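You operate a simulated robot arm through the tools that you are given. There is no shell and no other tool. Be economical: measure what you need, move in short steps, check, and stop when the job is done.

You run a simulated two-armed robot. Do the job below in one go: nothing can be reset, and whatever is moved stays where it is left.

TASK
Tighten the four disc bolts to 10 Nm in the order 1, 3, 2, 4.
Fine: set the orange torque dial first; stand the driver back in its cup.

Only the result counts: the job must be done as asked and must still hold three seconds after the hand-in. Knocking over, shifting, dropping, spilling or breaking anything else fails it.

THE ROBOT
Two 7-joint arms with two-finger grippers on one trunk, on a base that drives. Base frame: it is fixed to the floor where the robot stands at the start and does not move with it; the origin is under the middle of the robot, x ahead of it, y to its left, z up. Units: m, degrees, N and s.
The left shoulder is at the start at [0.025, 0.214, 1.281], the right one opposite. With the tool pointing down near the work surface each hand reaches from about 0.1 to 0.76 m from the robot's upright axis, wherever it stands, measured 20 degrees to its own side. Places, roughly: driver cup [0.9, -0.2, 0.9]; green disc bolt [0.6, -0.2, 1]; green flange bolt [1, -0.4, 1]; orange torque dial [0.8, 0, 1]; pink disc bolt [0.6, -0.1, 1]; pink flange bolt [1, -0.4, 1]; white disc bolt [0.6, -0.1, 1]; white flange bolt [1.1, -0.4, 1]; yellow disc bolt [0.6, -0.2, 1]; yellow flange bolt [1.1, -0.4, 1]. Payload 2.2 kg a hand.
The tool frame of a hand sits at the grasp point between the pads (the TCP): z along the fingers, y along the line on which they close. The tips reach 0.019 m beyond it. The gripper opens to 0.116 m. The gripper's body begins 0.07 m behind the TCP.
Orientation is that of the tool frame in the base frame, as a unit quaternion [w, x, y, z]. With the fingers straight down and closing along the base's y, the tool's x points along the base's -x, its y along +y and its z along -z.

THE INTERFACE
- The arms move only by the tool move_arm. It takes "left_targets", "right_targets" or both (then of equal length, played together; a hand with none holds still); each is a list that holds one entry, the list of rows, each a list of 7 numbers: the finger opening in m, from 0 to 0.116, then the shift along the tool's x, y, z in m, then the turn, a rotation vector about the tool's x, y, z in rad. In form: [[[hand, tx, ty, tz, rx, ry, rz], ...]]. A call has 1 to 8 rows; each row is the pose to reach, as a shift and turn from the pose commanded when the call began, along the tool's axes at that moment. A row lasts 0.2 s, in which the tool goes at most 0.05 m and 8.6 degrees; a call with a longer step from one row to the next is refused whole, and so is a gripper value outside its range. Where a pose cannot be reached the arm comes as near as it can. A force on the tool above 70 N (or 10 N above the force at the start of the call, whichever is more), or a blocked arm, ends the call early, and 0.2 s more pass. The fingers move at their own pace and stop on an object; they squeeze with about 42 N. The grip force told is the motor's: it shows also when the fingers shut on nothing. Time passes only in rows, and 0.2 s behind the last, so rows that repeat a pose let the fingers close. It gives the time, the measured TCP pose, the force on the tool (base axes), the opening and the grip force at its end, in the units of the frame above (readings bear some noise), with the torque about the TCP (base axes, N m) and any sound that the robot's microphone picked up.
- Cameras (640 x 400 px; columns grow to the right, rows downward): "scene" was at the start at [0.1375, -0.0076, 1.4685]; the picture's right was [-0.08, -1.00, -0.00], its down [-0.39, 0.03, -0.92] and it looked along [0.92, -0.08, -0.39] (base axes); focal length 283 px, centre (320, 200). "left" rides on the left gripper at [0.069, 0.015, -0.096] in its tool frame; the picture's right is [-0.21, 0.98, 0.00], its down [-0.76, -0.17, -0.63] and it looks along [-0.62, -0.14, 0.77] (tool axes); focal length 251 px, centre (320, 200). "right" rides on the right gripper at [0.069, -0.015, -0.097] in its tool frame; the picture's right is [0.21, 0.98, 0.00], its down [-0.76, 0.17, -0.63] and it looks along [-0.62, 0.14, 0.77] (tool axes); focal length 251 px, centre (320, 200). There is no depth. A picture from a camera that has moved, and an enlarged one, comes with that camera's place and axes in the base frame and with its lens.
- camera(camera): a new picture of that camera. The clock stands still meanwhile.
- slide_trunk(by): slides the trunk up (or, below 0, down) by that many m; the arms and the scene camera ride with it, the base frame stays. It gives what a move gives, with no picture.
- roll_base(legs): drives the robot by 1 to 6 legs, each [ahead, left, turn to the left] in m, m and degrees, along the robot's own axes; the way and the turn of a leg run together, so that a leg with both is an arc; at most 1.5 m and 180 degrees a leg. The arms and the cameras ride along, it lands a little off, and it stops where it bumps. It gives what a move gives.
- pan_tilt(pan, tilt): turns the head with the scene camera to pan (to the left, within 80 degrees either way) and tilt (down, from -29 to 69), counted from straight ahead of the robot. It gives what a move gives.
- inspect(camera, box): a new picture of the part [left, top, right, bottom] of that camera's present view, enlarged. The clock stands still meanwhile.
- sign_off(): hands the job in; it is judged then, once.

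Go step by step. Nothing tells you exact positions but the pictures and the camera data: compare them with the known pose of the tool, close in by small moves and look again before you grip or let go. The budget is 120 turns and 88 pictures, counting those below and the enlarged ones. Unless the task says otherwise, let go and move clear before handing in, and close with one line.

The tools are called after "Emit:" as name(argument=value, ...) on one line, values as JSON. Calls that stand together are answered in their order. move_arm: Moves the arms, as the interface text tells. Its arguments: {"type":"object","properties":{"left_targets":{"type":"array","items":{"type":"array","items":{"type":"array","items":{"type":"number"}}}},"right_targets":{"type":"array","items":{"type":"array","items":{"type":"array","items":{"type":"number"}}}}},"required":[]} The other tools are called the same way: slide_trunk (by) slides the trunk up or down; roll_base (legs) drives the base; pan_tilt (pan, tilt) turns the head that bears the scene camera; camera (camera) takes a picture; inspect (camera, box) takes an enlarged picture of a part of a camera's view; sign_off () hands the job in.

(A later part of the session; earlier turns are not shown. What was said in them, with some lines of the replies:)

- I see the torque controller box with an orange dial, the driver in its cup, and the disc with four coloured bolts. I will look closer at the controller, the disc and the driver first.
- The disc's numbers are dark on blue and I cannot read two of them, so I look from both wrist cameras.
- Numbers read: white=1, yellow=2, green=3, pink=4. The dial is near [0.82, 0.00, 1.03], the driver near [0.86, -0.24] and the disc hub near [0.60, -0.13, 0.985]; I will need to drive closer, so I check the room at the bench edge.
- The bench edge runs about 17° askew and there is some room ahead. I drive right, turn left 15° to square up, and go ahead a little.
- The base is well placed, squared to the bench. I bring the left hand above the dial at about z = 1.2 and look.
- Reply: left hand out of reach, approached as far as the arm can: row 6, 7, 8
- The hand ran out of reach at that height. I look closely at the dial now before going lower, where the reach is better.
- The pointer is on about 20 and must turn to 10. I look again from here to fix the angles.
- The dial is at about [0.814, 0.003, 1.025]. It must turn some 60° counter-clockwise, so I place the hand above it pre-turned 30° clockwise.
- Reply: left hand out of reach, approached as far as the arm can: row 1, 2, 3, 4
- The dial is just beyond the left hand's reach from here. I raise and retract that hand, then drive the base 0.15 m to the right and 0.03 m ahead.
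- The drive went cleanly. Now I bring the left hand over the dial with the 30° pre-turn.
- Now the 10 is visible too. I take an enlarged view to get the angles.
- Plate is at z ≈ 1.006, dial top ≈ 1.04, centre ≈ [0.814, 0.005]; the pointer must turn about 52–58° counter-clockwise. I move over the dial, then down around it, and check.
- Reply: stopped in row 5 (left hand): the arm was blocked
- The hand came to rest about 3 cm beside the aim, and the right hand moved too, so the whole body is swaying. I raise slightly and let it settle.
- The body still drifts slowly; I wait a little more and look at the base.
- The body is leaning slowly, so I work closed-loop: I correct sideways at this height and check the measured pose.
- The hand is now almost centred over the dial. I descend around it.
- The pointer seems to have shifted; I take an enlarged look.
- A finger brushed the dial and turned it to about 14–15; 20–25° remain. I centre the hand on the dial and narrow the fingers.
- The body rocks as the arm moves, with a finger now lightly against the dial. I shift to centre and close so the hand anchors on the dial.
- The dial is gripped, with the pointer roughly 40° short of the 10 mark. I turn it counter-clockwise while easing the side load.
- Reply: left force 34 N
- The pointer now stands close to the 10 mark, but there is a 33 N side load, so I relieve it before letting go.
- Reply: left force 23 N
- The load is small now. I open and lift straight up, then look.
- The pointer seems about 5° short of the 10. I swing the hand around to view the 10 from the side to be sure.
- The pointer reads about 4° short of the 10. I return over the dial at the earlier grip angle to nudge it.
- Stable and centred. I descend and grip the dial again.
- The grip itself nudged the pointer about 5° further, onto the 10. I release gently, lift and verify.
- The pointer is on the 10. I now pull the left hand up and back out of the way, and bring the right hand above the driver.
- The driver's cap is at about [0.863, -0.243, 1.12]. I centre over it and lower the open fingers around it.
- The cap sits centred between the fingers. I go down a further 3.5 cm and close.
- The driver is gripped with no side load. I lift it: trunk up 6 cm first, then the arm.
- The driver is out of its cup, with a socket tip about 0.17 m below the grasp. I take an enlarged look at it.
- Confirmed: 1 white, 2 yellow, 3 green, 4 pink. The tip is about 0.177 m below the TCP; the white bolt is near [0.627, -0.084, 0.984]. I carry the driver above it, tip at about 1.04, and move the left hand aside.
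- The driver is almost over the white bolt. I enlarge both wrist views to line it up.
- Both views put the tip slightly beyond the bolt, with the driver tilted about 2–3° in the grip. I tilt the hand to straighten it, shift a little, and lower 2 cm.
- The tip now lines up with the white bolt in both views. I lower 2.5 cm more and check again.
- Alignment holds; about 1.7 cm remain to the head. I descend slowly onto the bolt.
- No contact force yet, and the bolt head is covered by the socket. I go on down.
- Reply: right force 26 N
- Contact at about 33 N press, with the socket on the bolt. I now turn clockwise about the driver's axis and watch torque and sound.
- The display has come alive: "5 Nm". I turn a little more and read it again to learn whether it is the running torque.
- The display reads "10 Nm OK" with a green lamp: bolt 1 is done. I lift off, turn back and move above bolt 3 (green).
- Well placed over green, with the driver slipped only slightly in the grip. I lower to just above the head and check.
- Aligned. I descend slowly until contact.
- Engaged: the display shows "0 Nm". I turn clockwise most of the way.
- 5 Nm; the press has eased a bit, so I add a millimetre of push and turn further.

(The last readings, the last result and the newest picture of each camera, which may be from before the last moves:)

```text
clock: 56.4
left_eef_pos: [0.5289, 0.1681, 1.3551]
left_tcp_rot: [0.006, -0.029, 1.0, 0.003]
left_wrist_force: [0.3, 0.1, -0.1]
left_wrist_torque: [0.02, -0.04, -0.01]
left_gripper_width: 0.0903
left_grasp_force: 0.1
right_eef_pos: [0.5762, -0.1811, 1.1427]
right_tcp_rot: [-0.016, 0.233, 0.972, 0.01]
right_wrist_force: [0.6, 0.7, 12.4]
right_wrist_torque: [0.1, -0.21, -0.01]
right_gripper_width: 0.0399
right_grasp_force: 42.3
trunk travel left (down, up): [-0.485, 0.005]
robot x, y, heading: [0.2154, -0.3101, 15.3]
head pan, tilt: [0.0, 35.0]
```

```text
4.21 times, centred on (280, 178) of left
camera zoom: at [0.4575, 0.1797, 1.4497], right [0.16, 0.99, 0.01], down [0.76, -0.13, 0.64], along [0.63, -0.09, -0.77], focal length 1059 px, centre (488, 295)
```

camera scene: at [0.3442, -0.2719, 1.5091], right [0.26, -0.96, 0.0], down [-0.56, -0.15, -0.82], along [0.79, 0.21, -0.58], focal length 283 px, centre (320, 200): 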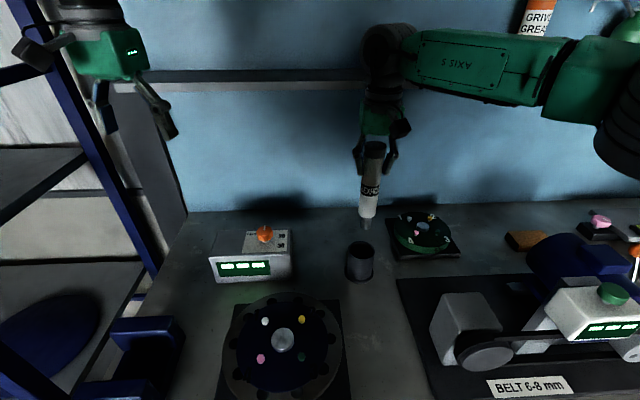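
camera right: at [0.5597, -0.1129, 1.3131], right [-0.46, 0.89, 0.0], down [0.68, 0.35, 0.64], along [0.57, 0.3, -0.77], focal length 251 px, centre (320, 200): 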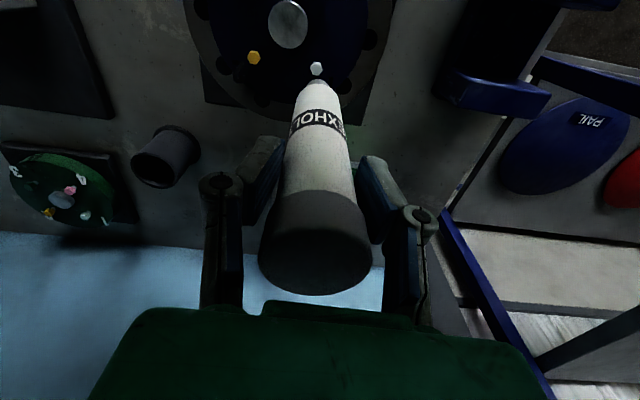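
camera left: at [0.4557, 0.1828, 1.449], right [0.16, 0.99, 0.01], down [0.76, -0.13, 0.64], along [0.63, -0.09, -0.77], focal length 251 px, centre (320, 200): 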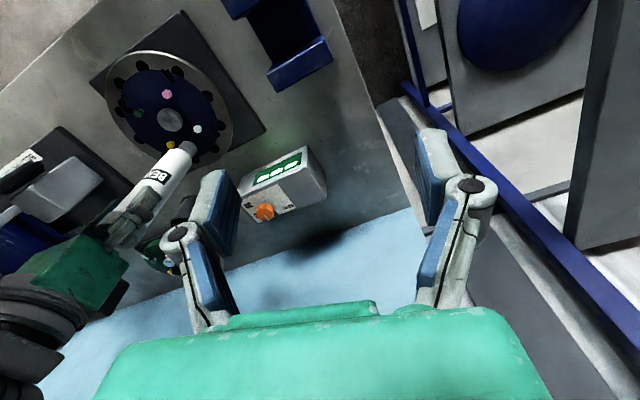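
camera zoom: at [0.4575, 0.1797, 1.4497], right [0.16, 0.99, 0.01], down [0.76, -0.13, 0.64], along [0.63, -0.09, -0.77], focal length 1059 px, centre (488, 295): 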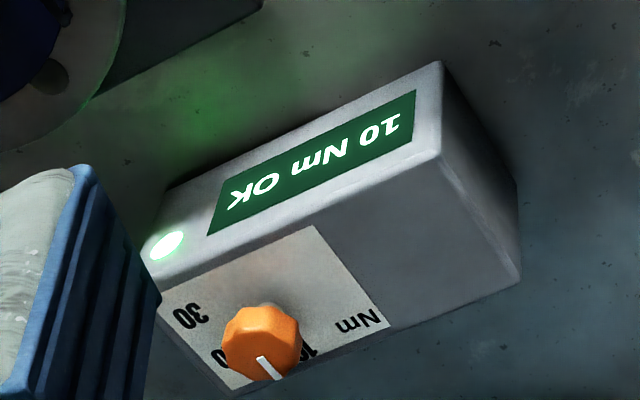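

"10 Nm OK" for bolt 3. I lift off, turn back and move to bolt 2 (yellow).

Emit:
move_arm(right_targets=[[[0.02, 0.001, 0, -0.03, 0, 0, 0], [0.02, 0.0025, 0, -0.065, 0, 0, 0], [0.02, -0.006, 0.009, -0.065, 0.005, 0, -0.123], [0.02, -0.015, 0.018, -0.065, 0.01, 0, -0.246], [0.02, -0.024, 0.027, -0.065, 0.015, 0, -0.37], [0.02, -0.032, 0.036, -0.065, 0.02, 0, -0.493], [0.02, -0.041, 0.045, -0.065, 0.025, 0, -0.616], [0.02, -0.0493, 0.0532, -0.065, 0.0296, 0, -0.74]]])

Emit:
move_arm(right_targets=[[[0.02, -0.0005, 0, 0.012, 0, 0, 0], [0.02, -0.001, 0, 0.025, 0, 0, 0], [0.02, -0.001, 0, 0.025, 0, 0, 0]]])

Emit:
inspect(camera="right", box=[270, 40, 370, 110])

Emit:
inspect(camera="left", box=[110, 90, 210, 156])

```text
clock: 58.2
left_eef_pos: [0.5302, 0.1682, 1.3534]
left_tcp_rot: [0.006, -0.028, 1.0, 0.004]
left_wrist_force: [-0.6, -0.3, -0.6]
left_wrist_torque: [0.02, -0.01, 0.01]
left_gripper_width: 0.09
left_grasp_force: 0.0
right_eef_pos: [0.6464, -0.1573, 1.2059]
right_tcp_rot: [-0.015, -0.138, 0.99, 0.002]
right_wrist_force: [-0.4, 0.1, -7.1]
right_wrist_torque: [-0.02, 0.07, -0.01]
right_gripper_width: 0.0398
right_grasp_force: 42.8
trunk travel left (down, up): [-0.485, 0.005]
robot x, y, heading: [0.2101, -0.3125, 15.4]
head pan, tilt: [0.0, 35.0]
```

```text
clock: 59.0
left_eef_pos: [0.5296, 0.1693, 1.355]
left_tcp_rot: [0.006, -0.029, 1.0, 0.004]
left_wrist_force: [-0.4, -0.9, 0.1]
left_wrist_torque: [0.01, 0.01, 0.01]
left_gripper_width: 0.0899
left_grasp_force: 0.1
right_eef_pos: [0.6465, -0.1572, 1.1815]
right_tcp_rot: [-0.016, -0.136, 0.991, 0.003]
right_wrist_force: [0.4, 0.1, -6.3]
right_wrist_torque: [-0.03, 0.03, -0.03]
right_gripper_width: 0.0399
right_grasp_force: 41.9
trunk travel left (down, up): [-0.485, 0.005]
robot x, y, heading: [0.2113, -0.3075, 15.3]
head pan, tilt: [0.0, 35.0]
```

```text
5.71 times, centred on (320, 75) of right
camera zoom: at [0.5873, -0.1903, 1.2793], right [-0.47, 0.88, 0.01], down [0.7, 0.36, 0.61], along [0.53, 0.3, -0.79], focal length 1437 px, centre (320, 914)
```

zoom: 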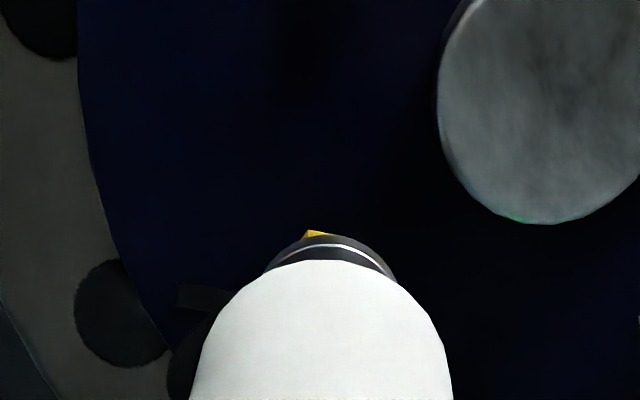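

```text
6.06 times, centred on (160, 123) of left
camera zoom: at [0.4579, 0.1799, 1.4495], right [0.16, 0.99, 0.01], down [0.76, -0.13, 0.64], along [0.63, -0.09, -0.77], focal length 1524 px, centre (1290, 667)
```

zoom: 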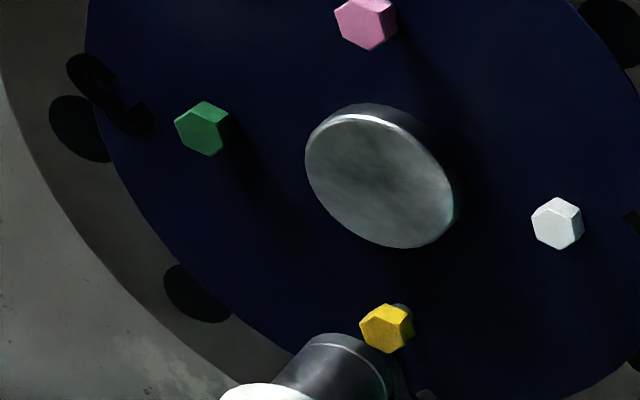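

Aligned with yellow in both views. I descend to contact.

Emit:
move_arm(right_targets=[[[0.02, -0.0003, 0, 0.009, 0, 0, 0], [0.02, -0.0006, 0, 0.018, 0, 0, 0], [0.02, -0.001, 0, 0.025, 0, 0, 0], [0.02, -0.0012, 0, 0.03, 0, 0, 0], [0.02, -0.0013, 0, 0.033, 0, 0, 0], [0.02, -0.0014, 0, 0.036, 0, 0, 0], [0.02, -0.0015, 0, 0.039, 0, 0, 0]]])

Emit:
inspect(camera="left", box=[90, 70, 330, 225])

```text
clock: 60.6
left_eef_pos: [0.5286, 0.1678, 1.3557]
left_tcp_rot: [0.007, -0.029, 1.0, 0.004]
left_wrist_force: [-0.2, 0.3, 0.3]
left_wrist_torque: [-0.05, -0.01, 0.01]
left_gripper_width: 0.0901
left_grasp_force: 0.1
right_eef_pos: [0.6461, -0.1552, 1.1444]
right_tcp_rot: [-0.013, -0.135, 0.991, 0.003]
right_wrist_force: [0.8, -0.5, 24.6]
right_wrist_torque: [-0.05, -0.2, 0.0]
right_gripper_width: 0.0402
right_grasp_force: 41.7
trunk travel left (down, up): [-0.485, 0.005]
robot x, y, heading: [0.2123, -0.3101, 15.4]
head pan, tilt: [0.0, 35.0]
```

```text
2.58 times, centred on (210, 148) of left
camera zoom: at [0.4556, 0.1791, 1.4506], right [0.16, 0.99, 0.01], down [0.76, -0.13, 0.64], along [0.63, -0.09, -0.77], focal length 649 px, centre (604, 336)
```

zoom: 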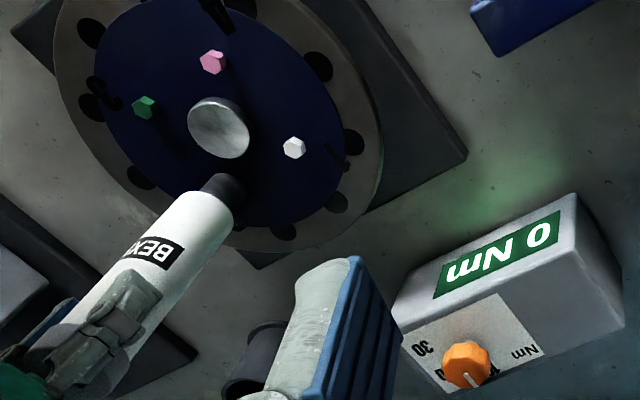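

Engaged ("0 Nm"). I turn clockwise the amount that reached about 10 on the last bolt, and read the display.

Emit:
move_arm(right_targets=[[[0.02, 0, 0, 0, -0.005, 0, 0.12], [0.02, 0, 0, 0, -0.01, 0, 0.24], [0.02, 0, 0, 0, -0.014, 0, 0.36], [0.02, 0, 0, 0, -0.019, 0, 0.48], [0.02, 0, 0, 0.001, -0.024, 0, 0.6], [0.02, 0, 0, 0.001, -0.028, 0, 0.7]]])

Emit:
inspect(camera="left", box=[230, 130, 330, 225])

```text
clock: 62.0
left_eef_pos: [0.5294, 0.1692, 1.354]
left_tcp_rot: [0.005, -0.028, 1.0, 0.004]
left_wrist_force: [-0.4, -0.4, -0.3]
left_wrist_torque: [0.01, 0.02, -0.02]
left_gripper_width: 0.09
left_grasp_force: 0.1
right_eef_pos: [0.6467, -0.1582, 1.1408]
right_tcp_rot: [-0.017, 0.214, 0.977, 0.012]
right_wrist_force: [3.3, 0.3, 20.5]
right_wrist_torque: [-0.02, -0.55, 0.04]
right_gripper_width: 0.0397
right_grasp_force: 42.1
trunk travel left (down, up): [-0.485, 0.005]
robot x, y, heading: [0.215, -0.3104, 15.4]
head pan, tilt: [0.0, 35.0]
```

```text
4.21 times, centred on (280, 178) of left
camera zoom: at [0.4573, 0.1791, 1.4501], right [0.16, 0.99, 0.01], down [0.76, -0.13, 0.64], along [0.63, -0.09, -0.77], focal length 1059 px, centre (488, 295)
```

zoom: 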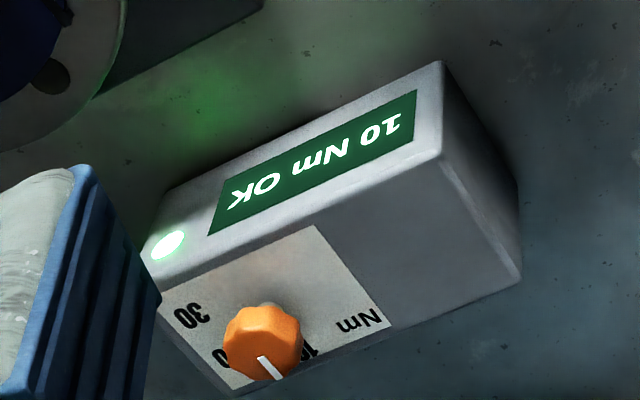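

Bolt 2 OK. I move on to bolt 4 (pink).

Emit:
move_arm(right_targets=[[[0.02, 0.001, 0, -0.03, 0, 0, 0], [0.02, 0.0025, 0, -0.065, 0, 0, 0], [0.02, 0.02, 0.0006, -0.065, 0.005, 0, -0.117], [0.02, 0.0375, 0.0012, -0.065, 0.009, 0, -0.234], [0.02, 0.055, 0.0018, -0.065, 0.014, 0, -0.35], [0.02, 0.0725, 0.0024, -0.065, 0.019, 0, -0.467], [0.02, 0.09, 0.003, -0.065, 0.023, 0, -0.584], [0.02, 0.1073, 0.0035, -0.065, 0.028, 0, -0.7]]])

Emit:
move_arm(right_targets=[[[0.02, -0.0005, 0, 0.012, 0, 0, 0], [0.02, -0.001, 0, 0.025, 0, 0, 0], [0.02, -0.001, 0, 0.025, 0, 0, 0]]])

Emit:
inspect(camera="right", box=[270, 40, 370, 110])

Emit:
inspect(camera="left", box=[110, 70, 210, 136])

```text
clock: 63.8
left_eef_pos: [0.5293, 0.1691, 1.3533]
left_tcp_rot: [0.006, -0.029, 1.0, 0.003]
left_wrist_force: [-0.5, 0.7, -0.3]
left_wrist_torque: [-0.01, 0.0, 0.01]
left_gripper_width: 0.0899
left_grasp_force: 0.0
right_eef_pos: [0.5513, -0.11, 1.2101]
right_tcp_rot: [-0.015, -0.138, 0.99, 0.002]
right_wrist_force: [-1.3, 0.5, -8.2]
right_wrist_torque: [-0.05, 0.04, 0.0]
right_gripper_width: 0.0397
right_grasp_force: 42.0
trunk travel left (down, up): [-0.485, 0.005]
robot x, y, heading: [0.212, -0.3103, 15.3]
head pan, tilt: [0.0, 35.0]
```

```text
clock: 64.6
left_eef_pos: [0.5303, 0.1696, 1.3539]
left_tcp_rot: [0.006, -0.029, 1.0, 0.003]
left_wrist_force: [0.6, 0.5, 0.6]
left_wrist_torque: [-0.01, 0.02, -0.01]
left_gripper_width: 0.0899
left_grasp_force: 0.1
right_eef_pos: [0.5524, -0.1108, 1.1852]
right_tcp_rot: [-0.016, -0.136, 0.991, 0.003]
right_wrist_force: [0.5, -0.7, -6.3]
right_wrist_torque: [0.01, 0.02, 0.01]
right_gripper_width: 0.0398
right_grasp_force: 42.1
trunk travel left (down, up): [-0.485, 0.005]
robot x, y, heading: [0.2122, -0.3088, 15.2]
head pan, tilt: [0.0, 35.0]
```

```text
5.71 times, centred on (320, 75) of right
camera zoom: at [0.4935, -0.1434, 1.2831], right [-0.47, 0.88, 0.01], down [0.7, 0.36, 0.61], along [0.53, 0.3, -0.79], focal length 1437 px, centre (320, 914)
```

zoom: 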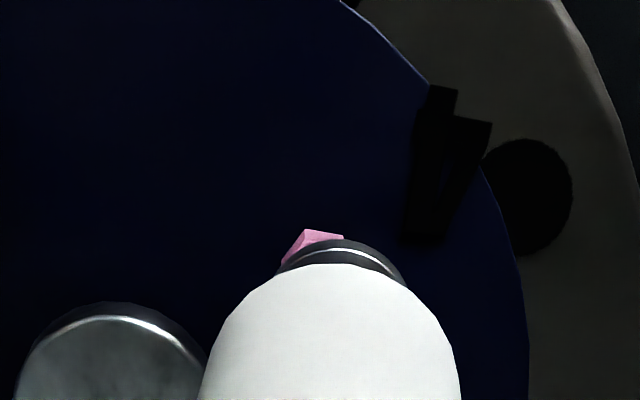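

```text
6.06 times, centred on (160, 103) of left
camera zoom: at [0.458, 0.1801, 1.4495], right [0.16, 0.99, 0.01], down [0.76, -0.13, 0.64], along [0.63, -0.09, -0.77], focal length 1524 px, centre (1290, 788)
```

zoom: 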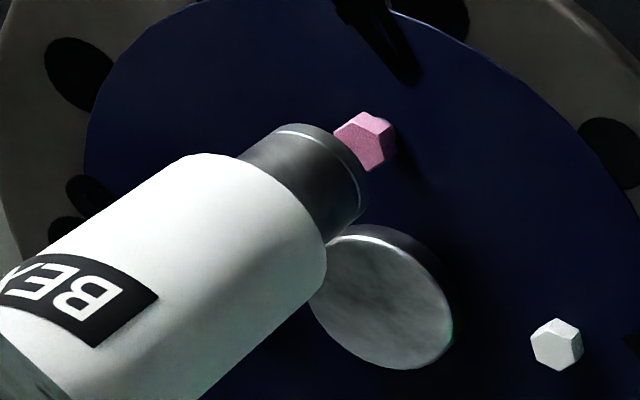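

Slight sideways offset to pink from the driver slipping in the grip. I shift 2.5 mm, go lower and look again.

Emit:
move_arm(right_targets=[[[0.02, 0, -0.0025, 0.003, 0, 0, 0], [0.02, -0.0003, -0.0025, 0.01, 0, 0, 0], [0.02, -0.0006, -0.0025, 0.016, 0, 0, 0], [0.02, -0.0006, -0.0025, 0.016, 0, 0, 0]]])

Emit:
inspect(camera="left", box=[120, 70, 200, 123])

```text
clock: 65.6
left_eef_pos: [0.5305, 0.1689, 1.3544]
left_tcp_rot: [0.006, -0.029, 1.0, 0.003]
left_wrist_force: [0.4, -0.7, 0.6]
left_wrist_torque: [0.01, 0.03, 0.0]
left_gripper_width: 0.0902
left_grasp_force: 0.0
right_eef_pos: [0.5536, -0.1128, 1.1683]
right_tcp_rot: [-0.015, -0.136, 0.991, 0.002]
right_wrist_force: [-0.5, -0.5, -7.9]
right_wrist_torque: [-0.02, 0.06, -0.03]
right_gripper_width: 0.0402
right_grasp_force: 42.1
trunk travel left (down, up): [-0.485, 0.005]
robot x, y, heading: [0.2123, -0.3081, 15.3]
head pan, tilt: [0.0, 35.0]
```

```text
7.55 times, centred on (160, 96) of left
camera zoom: at [0.4582, 0.1801, 1.4494], right [0.16, 0.99, 0.01], down [0.76, -0.13, 0.64], along [0.63, -0.09, -0.77], focal length 1898 px, centre (1528, 981)
```

zoom: 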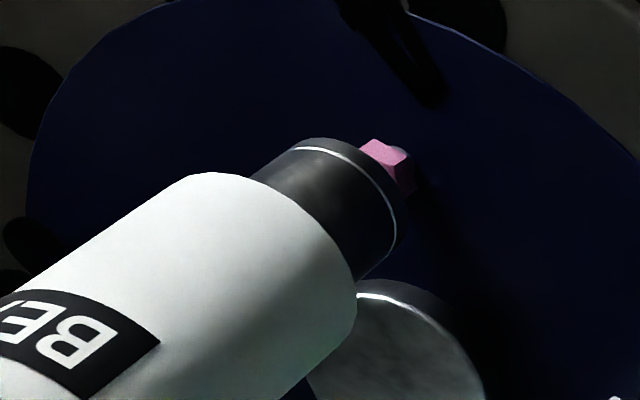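

Aligned. I descend to contact on pink.

Emit:
move_arm(right_targets=[[[0.02, -0.0002, 0, 0.006, 0, 0, 0], [0.02, -0.0005, 0, 0.012, 0, 0, 0], [0.02, -0.0007, 0, 0.017, 0, 0, 0], [0.02, -0.0008, 0, 0.02, 0, 0, 0], [0.02, -0.001, 0, 0.023, 0, 0, 0], [0.02, -0.001, 0, 0.026, 0, 0, 0]]])

Emit:
inspect(camera="left", box=[90, 70, 330, 225])

```text
clock: 67.0
left_eef_pos: [0.5287, 0.1689, 1.355]
left_tcp_rot: [0.006, -0.029, 1.0, 0.005]
left_wrist_force: [0.0, 0.2, 0.0]
left_wrist_torque: [-0.01, 0.0, 0.02]
left_gripper_width: 0.0902
left_grasp_force: 0.0
right_eef_pos: [0.5541, -0.1123, 1.1447]
right_tcp_rot: [-0.014, -0.136, 0.991, 0.004]
right_wrist_force: [1.8, 0.8, 19.7]
right_wrist_torque: [0.02, -0.35, 0.02]
right_gripper_width: 0.0398
right_grasp_force: 42.1
trunk travel left (down, up): [-0.485, 0.005]
robot x, y, heading: [0.2142, -0.3127, 15.3]
head pan, tilt: [0.0, 35.0]
```

```text
2.58 times, centred on (210, 148) of left
camera zoom: at [0.457, 0.1789, 1.4503], right [0.16, 0.99, 0.01], down [0.76, -0.13, 0.64], along [0.63, -0.09, -0.77], focal length 649 px, centre (604, 336)
```

zoom: 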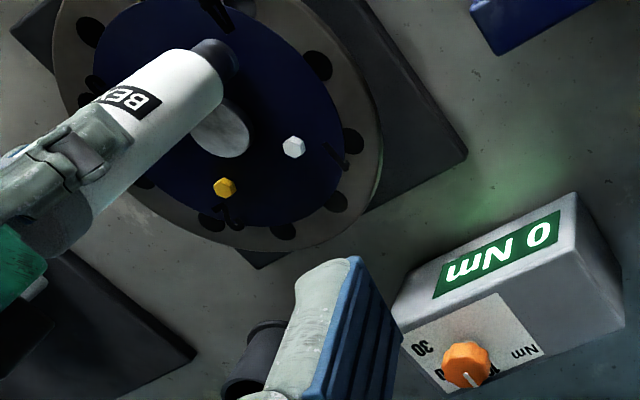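

Engaged ("0 Nm"). I tighten bolt 4 the same way.

Emit:
move_arm(right_targets=[[[0.02, 0, 0, 0, -0.005, 0, 0.12], [0.02, 0, 0, 0, -0.01, 0, 0.24], [0.02, 0, 0, 0, -0.014, 0, 0.36], [0.02, 0, 0, 0, -0.019, 0, 0.48], [0.02, 0, 0, 0.001, -0.024, 0, 0.6], [0.02, 0, 0, 0.001, -0.028, 0, 0.7]]])

Emit:
inspect(camera="left", box=[230, 130, 330, 225])

```text
clock: 68.4
left_eef_pos: [0.5293, 0.1689, 1.3541]
left_tcp_rot: [0.006, -0.028, 1.0, 0.005]
left_wrist_force: [-0.9, 0.2, 0.6]
left_wrist_torque: [0.01, -0.02, -0.01]
left_gripper_width: 0.0898
left_grasp_force: 0.0
right_eef_pos: [0.5533, -0.1133, 1.1422]
right_tcp_rot: [-0.018, 0.213, 0.977, 0.01]
right_wrist_force: [-1.6, -0.1, 5.4]
right_wrist_torque: [0.0, 0.28, -0.01]
right_gripper_width: 0.0396
right_grasp_force: 41.4
trunk travel left (down, up): [-0.485, 0.005]
robot x, y, heading: [0.2115, -0.3111, 15.3]
head pan, tilt: [0.0, 35.0]
```

```text
4.21 times, centred on (280, 178) of left
camera zoom: at [0.4573, 0.1795, 1.4498], right [0.16, 0.99, 0.01], down [0.76, -0.13, 0.64], along [0.63, -0.09, -0.77], focal length 1059 px, centre (488, 295)
```

zoom: 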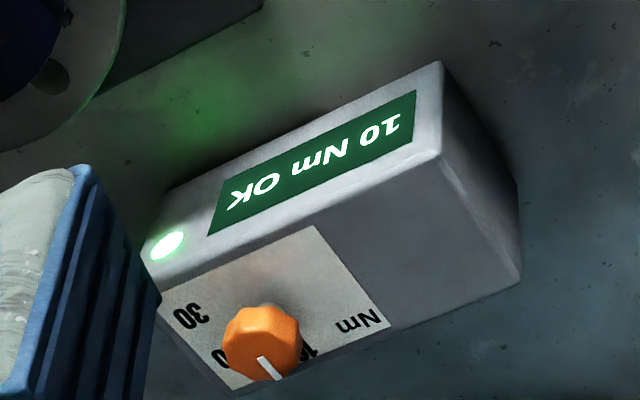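

All four bolts read "10 Nm OK" in the order 1, 3, 2, 4. Now I lift the driver and start carrying it back toward the cup at about [0.860, -0.243].

Emit:
move_arm(right_targets=[[[0.02, 0.001, 0, -0.035, 0, 0, 0], [0.02, 0.003, 0, -0.07, 0, 0, 0], [0.02, 0.004, 0, -0.1, 0, 0, 0], [0.02, -0.036, 0.001, -0.1, 0.005, 0, -0.117], [0.02, -0.076, 0.002, -0.1, 0.009, 0, -0.234], [0.02, -0.116, 0.003, -0.1, 0.014, 0, -0.35], [0.02, -0.156, 0.004, -0.1, 0.019, 0, -0.467], [0.02, -0.196, 0.005, -0.1, 0.023, 0, -0.584]]])

```text
clock: 70.2
left_eef_pos: [0.5322, 0.1687, 1.353]
left_tcp_rot: [0.006, -0.03, 1.0, 0.004]
left_wrist_force: [-0.7, -0.8, -0.3]
left_wrist_torque: [-0.01, 0.05, 0.01]
left_gripper_width: 0.09
left_grasp_force: 0.0
right_eef_pos: [0.7395, -0.1925, 1.2344]
right_tcp_rot: [-0.017, -0.079, 0.997, 0.004]
right_wrist_force: [-0.1, -0.1, -5.9]
right_wrist_torque: [-0.01, 0.05, 0.0]
right_gripper_width: 0.0396
right_grasp_force: 41.8
trunk travel left (down, up): [-0.485, 0.005]
robot x, y, heading: [0.2128, -0.3102, 15.3]
head pan, tilt: [0.0, 35.0]
```

Emit:
move_arm(right_targets=[[[0.02, -0.028, -0.017, -0.004, 0.008, 0, -0.03], [0.02, -0.056, -0.035, -0.008, 0.016, 0, -0.06], [0.02, -0.084, -0.052, -0.01, 0.024, 0, -0.09], [0.02, -0.111, -0.0694, -0.012, 0.032, 0, -0.116], [0.02, -0.111, -0.0694, -0.012, 0.032, 0, -0.116]]])

Emit:
inspect(camera="scene", box=[320, 130, 420, 290])

Emit:
inspect(camera="right", box=[220, 20, 420, 150])

```text
clock: 71.4
left_eef_pos: [0.5305, 0.1684, 1.3538]
left_tcp_rot: [0.006, -0.029, 1.0, 0.004]
left_wrist_force: [-0.1, -0.8, -1.1]
left_wrist_torque: [-0.03, -0.01, -0.03]
left_gripper_width: 0.0901
left_grasp_force: 0.1
right_eef_pos: [0.8592, -0.2421, 1.2424]
right_tcp_rot: [-0.015, -0.137, 0.99, -0.012]
right_wrist_force: [0.6, -0.1, -7.8]
right_wrist_torque: [-0.02, 0.06, -0.02]
right_gripper_width: 0.0399
right_grasp_force: 42.1
trunk travel left (down, up): [-0.485, 0.005]
robot x, y, heading: [0.2132, -0.311, 15.1]
head pan, tilt: [0.0, 35.0]
```

```text
2.50 times, centred on (370, 210) of scene
camera zoom: at [0.3433, -0.2711, 1.5092], right [0.26, -0.96, 0.0], down [-0.56, -0.15, -0.82], along [0.79, 0.21, -0.58], focal length 708 px, centre (195, 175)
```

zoom: 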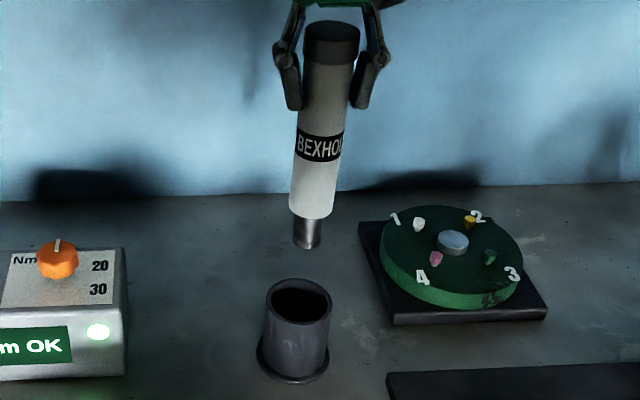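

```text
3.08 times, centred on (320, 85) of right
camera zoom: at [0.7997, -0.2735, 1.341], right [-0.47, 0.88, -0.01], down [0.7, 0.38, 0.6], along [0.54, 0.28, -0.8], focal length 774 px, centre (320, 554)
```

zoom: 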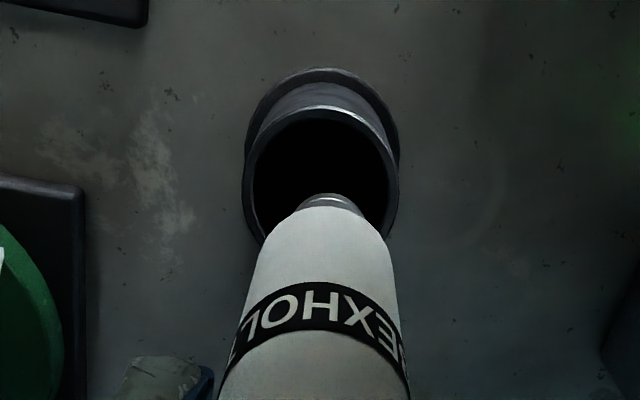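

The tip is over the cup, a few millimetres off centre. I trim that and lower the tip to just above the rim.

Emit:
move_arm(right_targets=[[[0.02, 0.0005, -0.0005, 0.015, 0, 0, 0], [0.02, 0.001, -0.0005, 0.03, 0, 0, 0], [0.02, 0.001, -0.0005, 0.045, 0, 0, 0], [0.02, 0.001, -0.0005, 0.045, 0, 0, 0]]])

Emit:
inspect(camera="scene", box=[330, 170, 400, 290])

Emit:
inspect(camera="right", box=[220, 20, 420, 150])

```text
clock: 72.4
left_eef_pos: [0.531, 0.1698, 1.3541]
left_tcp_rot: [0.007, -0.029, 1.0, 0.004]
left_wrist_force: [0.3, -0.1, -0.1]
left_wrist_torque: [-0.03, 0.0, 0.01]
left_gripper_width: 0.0899
left_grasp_force: 0.2
right_eef_pos: [0.8565, -0.245, 1.1981]
right_tcp_rot: [-0.014, -0.136, 0.99, -0.012]
right_wrist_force: [-0.3, 0.4, -6.6]
right_wrist_torque: [-0.04, 0.03, 0.02]
right_gripper_width: 0.0394
right_grasp_force: 42.3
trunk travel left (down, up): [-0.485, 0.005]
robot x, y, heading: [0.216, -0.3112, 15.5]
head pan, tilt: [0.0, 35.0]
```

```text
3.33 times, centred on (365, 230) of scene
camera zoom: at [0.3429, -0.2712, 1.5093], right [0.26, -0.96, 0.0], down [-0.56, -0.15, -0.82], along [0.79, 0.21, -0.58], focal length 945 px, centre (170, 100)
```

zoom: 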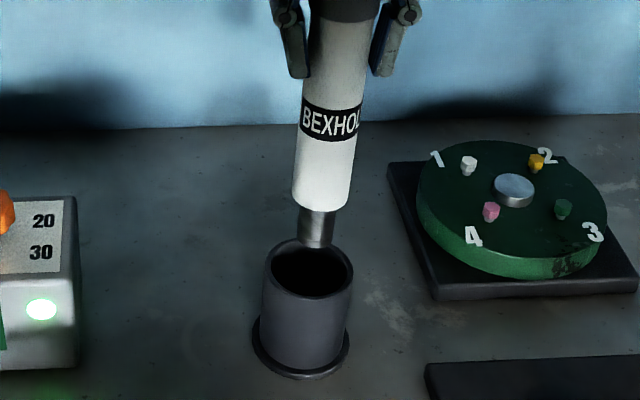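

```text
3.08 times, centred on (320, 85) of right
camera zoom: at [0.7969, -0.275, 1.2963], right [-0.47, 0.88, -0.01], down [0.7, 0.38, 0.6], along [0.54, 0.28, -0.8], focal length 774 px, centre (320, 554)
```

zoom: 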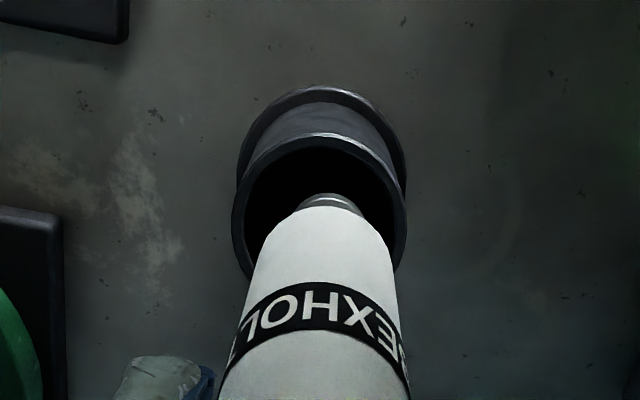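

Centred over the opening. I lower it into the cup vertically, watching the force.

Emit:
move_arm(right_targets=[[[0.02, -0.0003, 0.0, 0.012, 0, 0, 0], [0.02, -0.0007, 0.0, 0.024, 0, 0, 0], [0.02, -0.001, 0.0, 0.036, 0, 0, 0], [0.02, -0.0013, 0.0005, 0.048, 0, 0, 0], [0.02, -0.0016, 0.001, 0.06, 0, 0, 0]]])

Emit:
inspect(camera="right", box=[220, 20, 420, 150])

```text
clock: 73.6
left_eef_pos: [0.5315, 0.1695, 1.3548]
left_tcp_rot: [0.005, -0.029, 1.0, 0.004]
left_wrist_force: [0.4, -0.7, 0.4]
left_wrist_torque: [-0.01, 0.0, 0.02]
left_gripper_width: 0.0902
left_grasp_force: 0.2
right_eef_pos: [0.8579, -0.2441, 1.1361]
right_tcp_rot: [-0.015, -0.137, 0.99, -0.011]
right_wrist_force: [-0.9, 0.2, -8.2]
right_wrist_torque: [-0.01, 0.03, 0.01]
right_gripper_width: 0.0399
right_grasp_force: 42.3
trunk travel left (down, up): [-0.485, 0.005]
robot x, y, heading: [0.2094, -0.3092, 15.3]
head pan, tilt: [0.0, 35.0]
```

```text
3.08 times, centred on (320, 85) of right
camera zoom: at [0.7977, -0.2753, 1.2353], right [-0.47, 0.88, -0.01], down [0.7, 0.38, 0.6], along [0.54, 0.28, -0.8], focal length 774 px, centre (320, 554)
```

zoom: 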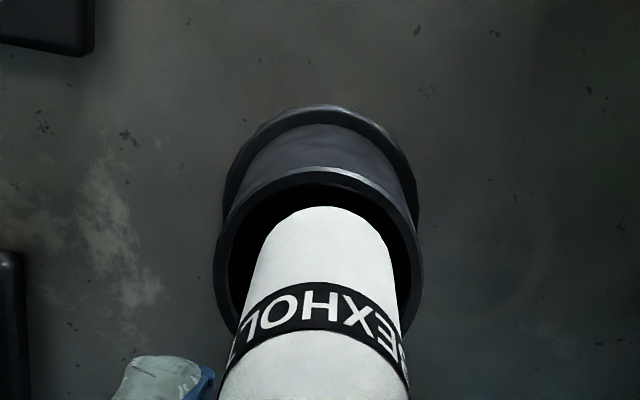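

It slides in freely. I lower on until it touches the floor of the cup.

Emit:
move_arm(right_targets=[[[0.02, -0.0003, -0.0005, 0.012, 0, 0, 0], [0.02, -0.0007, -0.0005, 0.024, 0, 0, 0], [0.02, -0.001, -0.0005, 0.036, 0, 0, 0], [0.02, -0.0013, 0.0, 0.046, 0, 0, 0], [0.02, -0.0015, 0.0, 0.051, 0, 0, 0], [0.02, -0.0016, 0.0, 0.055, 0, 0, 0]]])

Emit:
camera(camera="right")

```text
clock: 75.0
left_eef_pos: [0.5312, 0.1677, 1.3537]
left_tcp_rot: [0.006, -0.029, 1.0, 0.004]
left_wrist_force: [0.2, -0.4, 0.1]
left_wrist_torque: [0.0, 0.03, -0.03]
left_gripper_width: 0.0902
left_grasp_force: 0.1
right_eef_pos: [0.8581, -0.2454, 1.0818]
right_tcp_rot: [-0.014, -0.136, 0.99, -0.012]
right_wrist_force: [1.0, -0.6, -6.2]
right_wrist_torque: [0.02, -0.07, 0.02]
right_gripper_width: 0.0395
right_grasp_force: 41.5
trunk travel left (down, up): [-0.485, 0.005]
robot x, y, heading: [0.2112, -0.3103, 15.3]
head pan, tilt: [0.0, 35.0]
```

```text
15 pictures are left
camera right: at [0.7973, -0.2762, 1.181], right [-0.47, 0.88, -0.01], down [0.7, 0.38, 0.6], along [0.54, 0.28, -0.8], focal length 251 px, centre (320, 200)
```

right: 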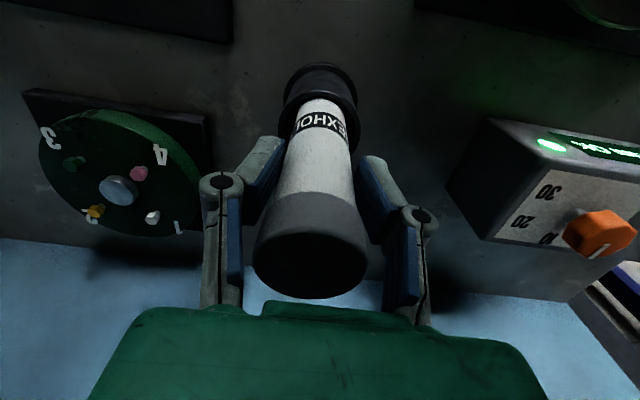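

Still hanging freely just above the cup floor. I lower the last few millimetres until contact shows.

Emit:
move_arm(right_targets=[[[0.02, 0, 0, 0.002, 0, 0, 0], [0.02, 0, 0, 0.004, 0, 0, 0], [0.02, 0, 0, 0.006, 0, 0, 0]]])

```text
clock: 75.8
left_eef_pos: [0.5293, 0.1708, 1.3544]
left_tcp_rot: [0.007, -0.029, 1.0, 0.004]
left_wrist_force: [-0.3, 0.3, -0.3]
left_wrist_torque: [0.01, 0.0, -0.02]
left_gripper_width: 0.0901
left_grasp_force: 0.1
right_eef_pos: [0.8564, -0.2459, 1.0762]
right_tcp_rot: [-0.014, -0.136, 0.991, -0.012]
right_wrist_force: [2.4, 0.5, -5.5]
right_wrist_torque: [0.07, -0.27, 0.0]
right_gripper_width: 0.0397
right_grasp_force: 41.9
trunk travel left (down, up): [-0.485, 0.005]
robot x, y, heading: [0.2117, -0.3123, 15.1]
head pan, tilt: [0.0, 35.0]
```

Emit:
move_arm(right_targets=[[[0.02, 0, 0, 0.0015, 0, 0, 0], [0.02, 0, 0, 0.003, 0, 0, 0]]])

```text
clock: 76.4
left_eef_pos: [0.5292, 0.1695, 1.3551]
left_tcp_rot: [0.008, -0.028, 1.0, 0.004]
left_wrist_force: [0.4, -0.2, -0.2]
left_wrist_torque: [-0.01, -0.02, 0.0]
left_gripper_width: 0.0901
left_grasp_force: 0.1
right_eef_pos: [0.8564, -0.2443, 1.0753]
right_tcp_rot: [-0.012, -0.136, 0.991, -0.011]
right_wrist_force: [3.5, 0.8, 14.0]
right_wrist_torque: [0.06, -0.72, -0.06]
right_gripper_width: 0.0396
right_grasp_force: 41.8
trunk travel left (down, up): [-0.485, 0.005]
robot x, y, heading: [0.2121, -0.3095, 15.2]
head pan, tilt: [0.0, 35.0]
```

The driver stands on the cup floor. I ease the press, open, and lift clear.

Emit:
move_arm(right_targets=[[[0.02, 0, 0, -0.0015, 0, 0, 0], [0.046, 0, 0, -0.0015, 0, 0, 0], [0.07, 0, 0, -0.0015, 0, 0, 0], [0.116, 0, 0, -0.0015, 0, 0, 0], [0.116, 0, 0, -0.0015, 0, 0, 0]]])

Emit:
camera(camera="right")

```text
clock: 77.6
left_eef_pos: [0.5306, 0.1702, 1.3545]
left_tcp_rot: [0.006, -0.029, 1.0, 0.003]
left_wrist_force: [-0.5, 0.5, -0.3]
left_wrist_torque: [0.02, 0.0, -0.02]
left_gripper_width: 0.09
left_grasp_force: 0.0
right_eef_pos: [0.8557, -0.2459, 1.0732]
right_tcp_rot: [-0.014, -0.137, 0.99, -0.012]
right_wrist_force: [-0.2, 0.4, -0.6]
right_wrist_torque: [0.03, -0.01, -0.01]
right_gripper_width: 0.1161
right_grasp_force: 0.0
trunk travel left (down, up): [-0.485, 0.005]
robot x, y, heading: [0.2082, -0.3128, 15.4]
head pan, tilt: [0.0, 35.0]
```

```text
14 pictures are left
camera right: at [0.7961, -0.2763, 1.1732], right [-0.47, 0.88, -0.01], down [0.7, 0.38, 0.6], along [0.54, 0.28, -0.8], focal length 251 px, centre (320, 200)
```

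right: 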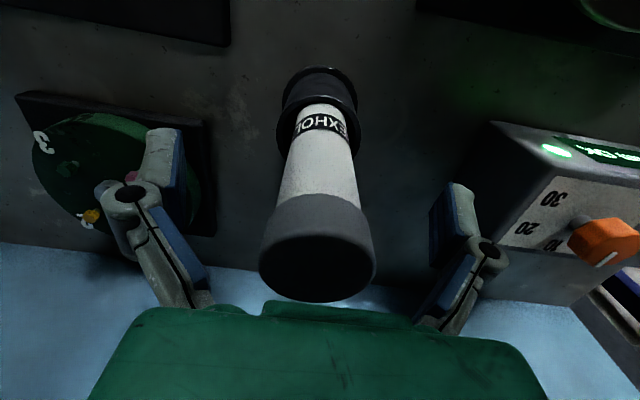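

The driver stands free between the open fingers. I lift straight up and then retract.

Emit:
move_arm(right_targets=[[[0.116, 0.001, -0.0005, -0.03, 0, 0, 0], [0.116, 0.002, -0.001, -0.06, 0, 0, 0], [0.116, 0.003, -0.002, -0.09, 0, 0, 0], [0.116, 0.004, -0.0025, -0.12, 0, 0, 0], [0.116, 0.005, -0.003, -0.15, 0, 0, 0], [0.116, 0.04, -0.01, -0.16, 0, 0, 0], [0.116, 0.08, -0.04, -0.17, 0, 0, 0], [0.116, 0.11, -0.07, -0.17, 0, 0, 0]]])

Emit:
camera(camera="scene")

Emit:
inspect(camera="scene", box=[200, 180, 460, 340])

```text
refused: row 7 steps farther than a row can; nothing moved
```

```text
13 pictures are left
camera scene: at [0.3416, -0.2714, 1.5094], right [0.26, -0.96, 0.0], down [-0.56, -0.15, -0.82], along [0.79, 0.21, -0.58], focal length 283 px, centre (320, 200)
```

scene: 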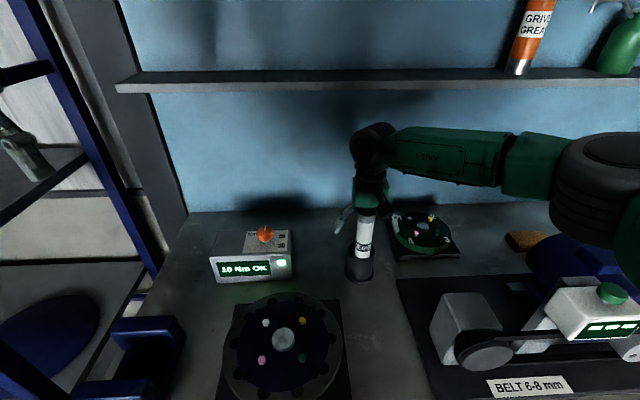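

```text
2.46 times, centred on (330, 260) of scene
camera zoom: at [0.3416, -0.2714, 1.5094], right [0.26, -0.96, 0.0], down [-0.56, -0.15, -0.82], along [0.79, 0.21, -0.58], focal length 698 px, centre (295, 52)
```

zoom: 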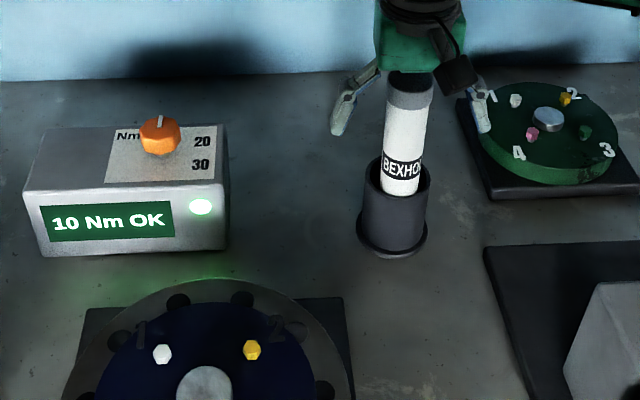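

One row was too long, so nothing moved; the driver stands well in its cup. I repeat the lift with shorter steps.

Emit:
move_arm(right_targets=[[[0.116, 0.001, -0.0005, -0.03, 0, 0, 0], [0.116, 0.002, -0.001, -0.06, 0, 0, 0], [0.116, 0.003, -0.002, -0.09, 0, 0, 0], [0.116, 0.004, -0.0025, -0.12, 0, 0, 0], [0.116, 0.005, -0.003, -0.15, 0, 0, 0], [0.116, 0.035, -0.01, -0.16, 0, 0, 0], [0.116, 0.065, -0.025, -0.165, 0, 0, 0], [0.116, 0.095, -0.045, -0.165, 0, 0, 0]]])

Emit:
inspect(camera="scene", box=[200, 180, 460, 340])

```text
clock: 79.4
left_eef_pos: [0.5287, 0.1653, 1.3548]
left_tcp_rot: [0.006, -0.029, 1.0, 0.006]
left_wrist_force: [0.0, 0.5, 0.6]
left_wrist_torque: [0.03, -0.01, 0.0]
left_gripper_width: 0.0901
left_grasp_force: 0.0
right_eef_pos: [0.7802, -0.3145, 1.2439]
right_tcp_rot: [-0.015, -0.137, 0.99, -0.01]
right_wrist_force: [0.1, -0.4, 1.1]
right_wrist_torque: [0.03, -0.03, 0.02]
right_gripper_width: 0.116
right_grasp_force: 0.0
trunk travel left (down, up): [-0.485, 0.005]
robot x, y, heading: [0.2129, -0.3091, 15.4]
head pan, tilt: [0.0, 35.0]
```

```text
2.46 times, centred on (330, 260) of scene
camera zoom: at [0.3407, -0.2762, 1.5096], right [0.26, -0.96, 0.0], down [-0.56, -0.15, -0.82], along [0.79, 0.22, -0.58], focal length 698 px, centre (295, 52)
```

zoom: 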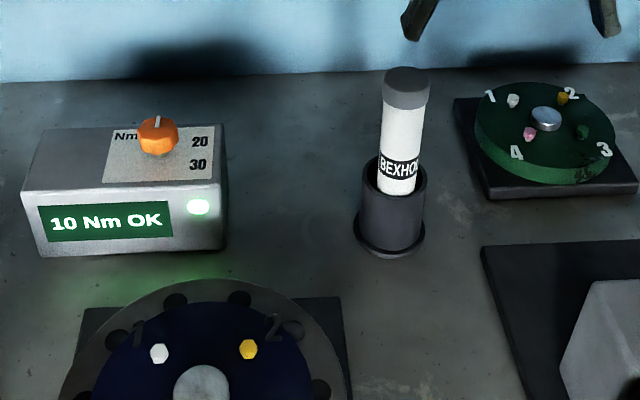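

The driver stands upright in its cup, both hands are clear, and the controller shows "10 Nm OK". I hand the job in.

Emit:
sign_off()

```text
The job is handed in.
```

The job is handed in: I set the torque dial to 10 Nm first, then tightened the four disc bolts in the order 1, 3, 2, 4. Each one ended on "10 Nm OK", and the driver is standing back in its cup.
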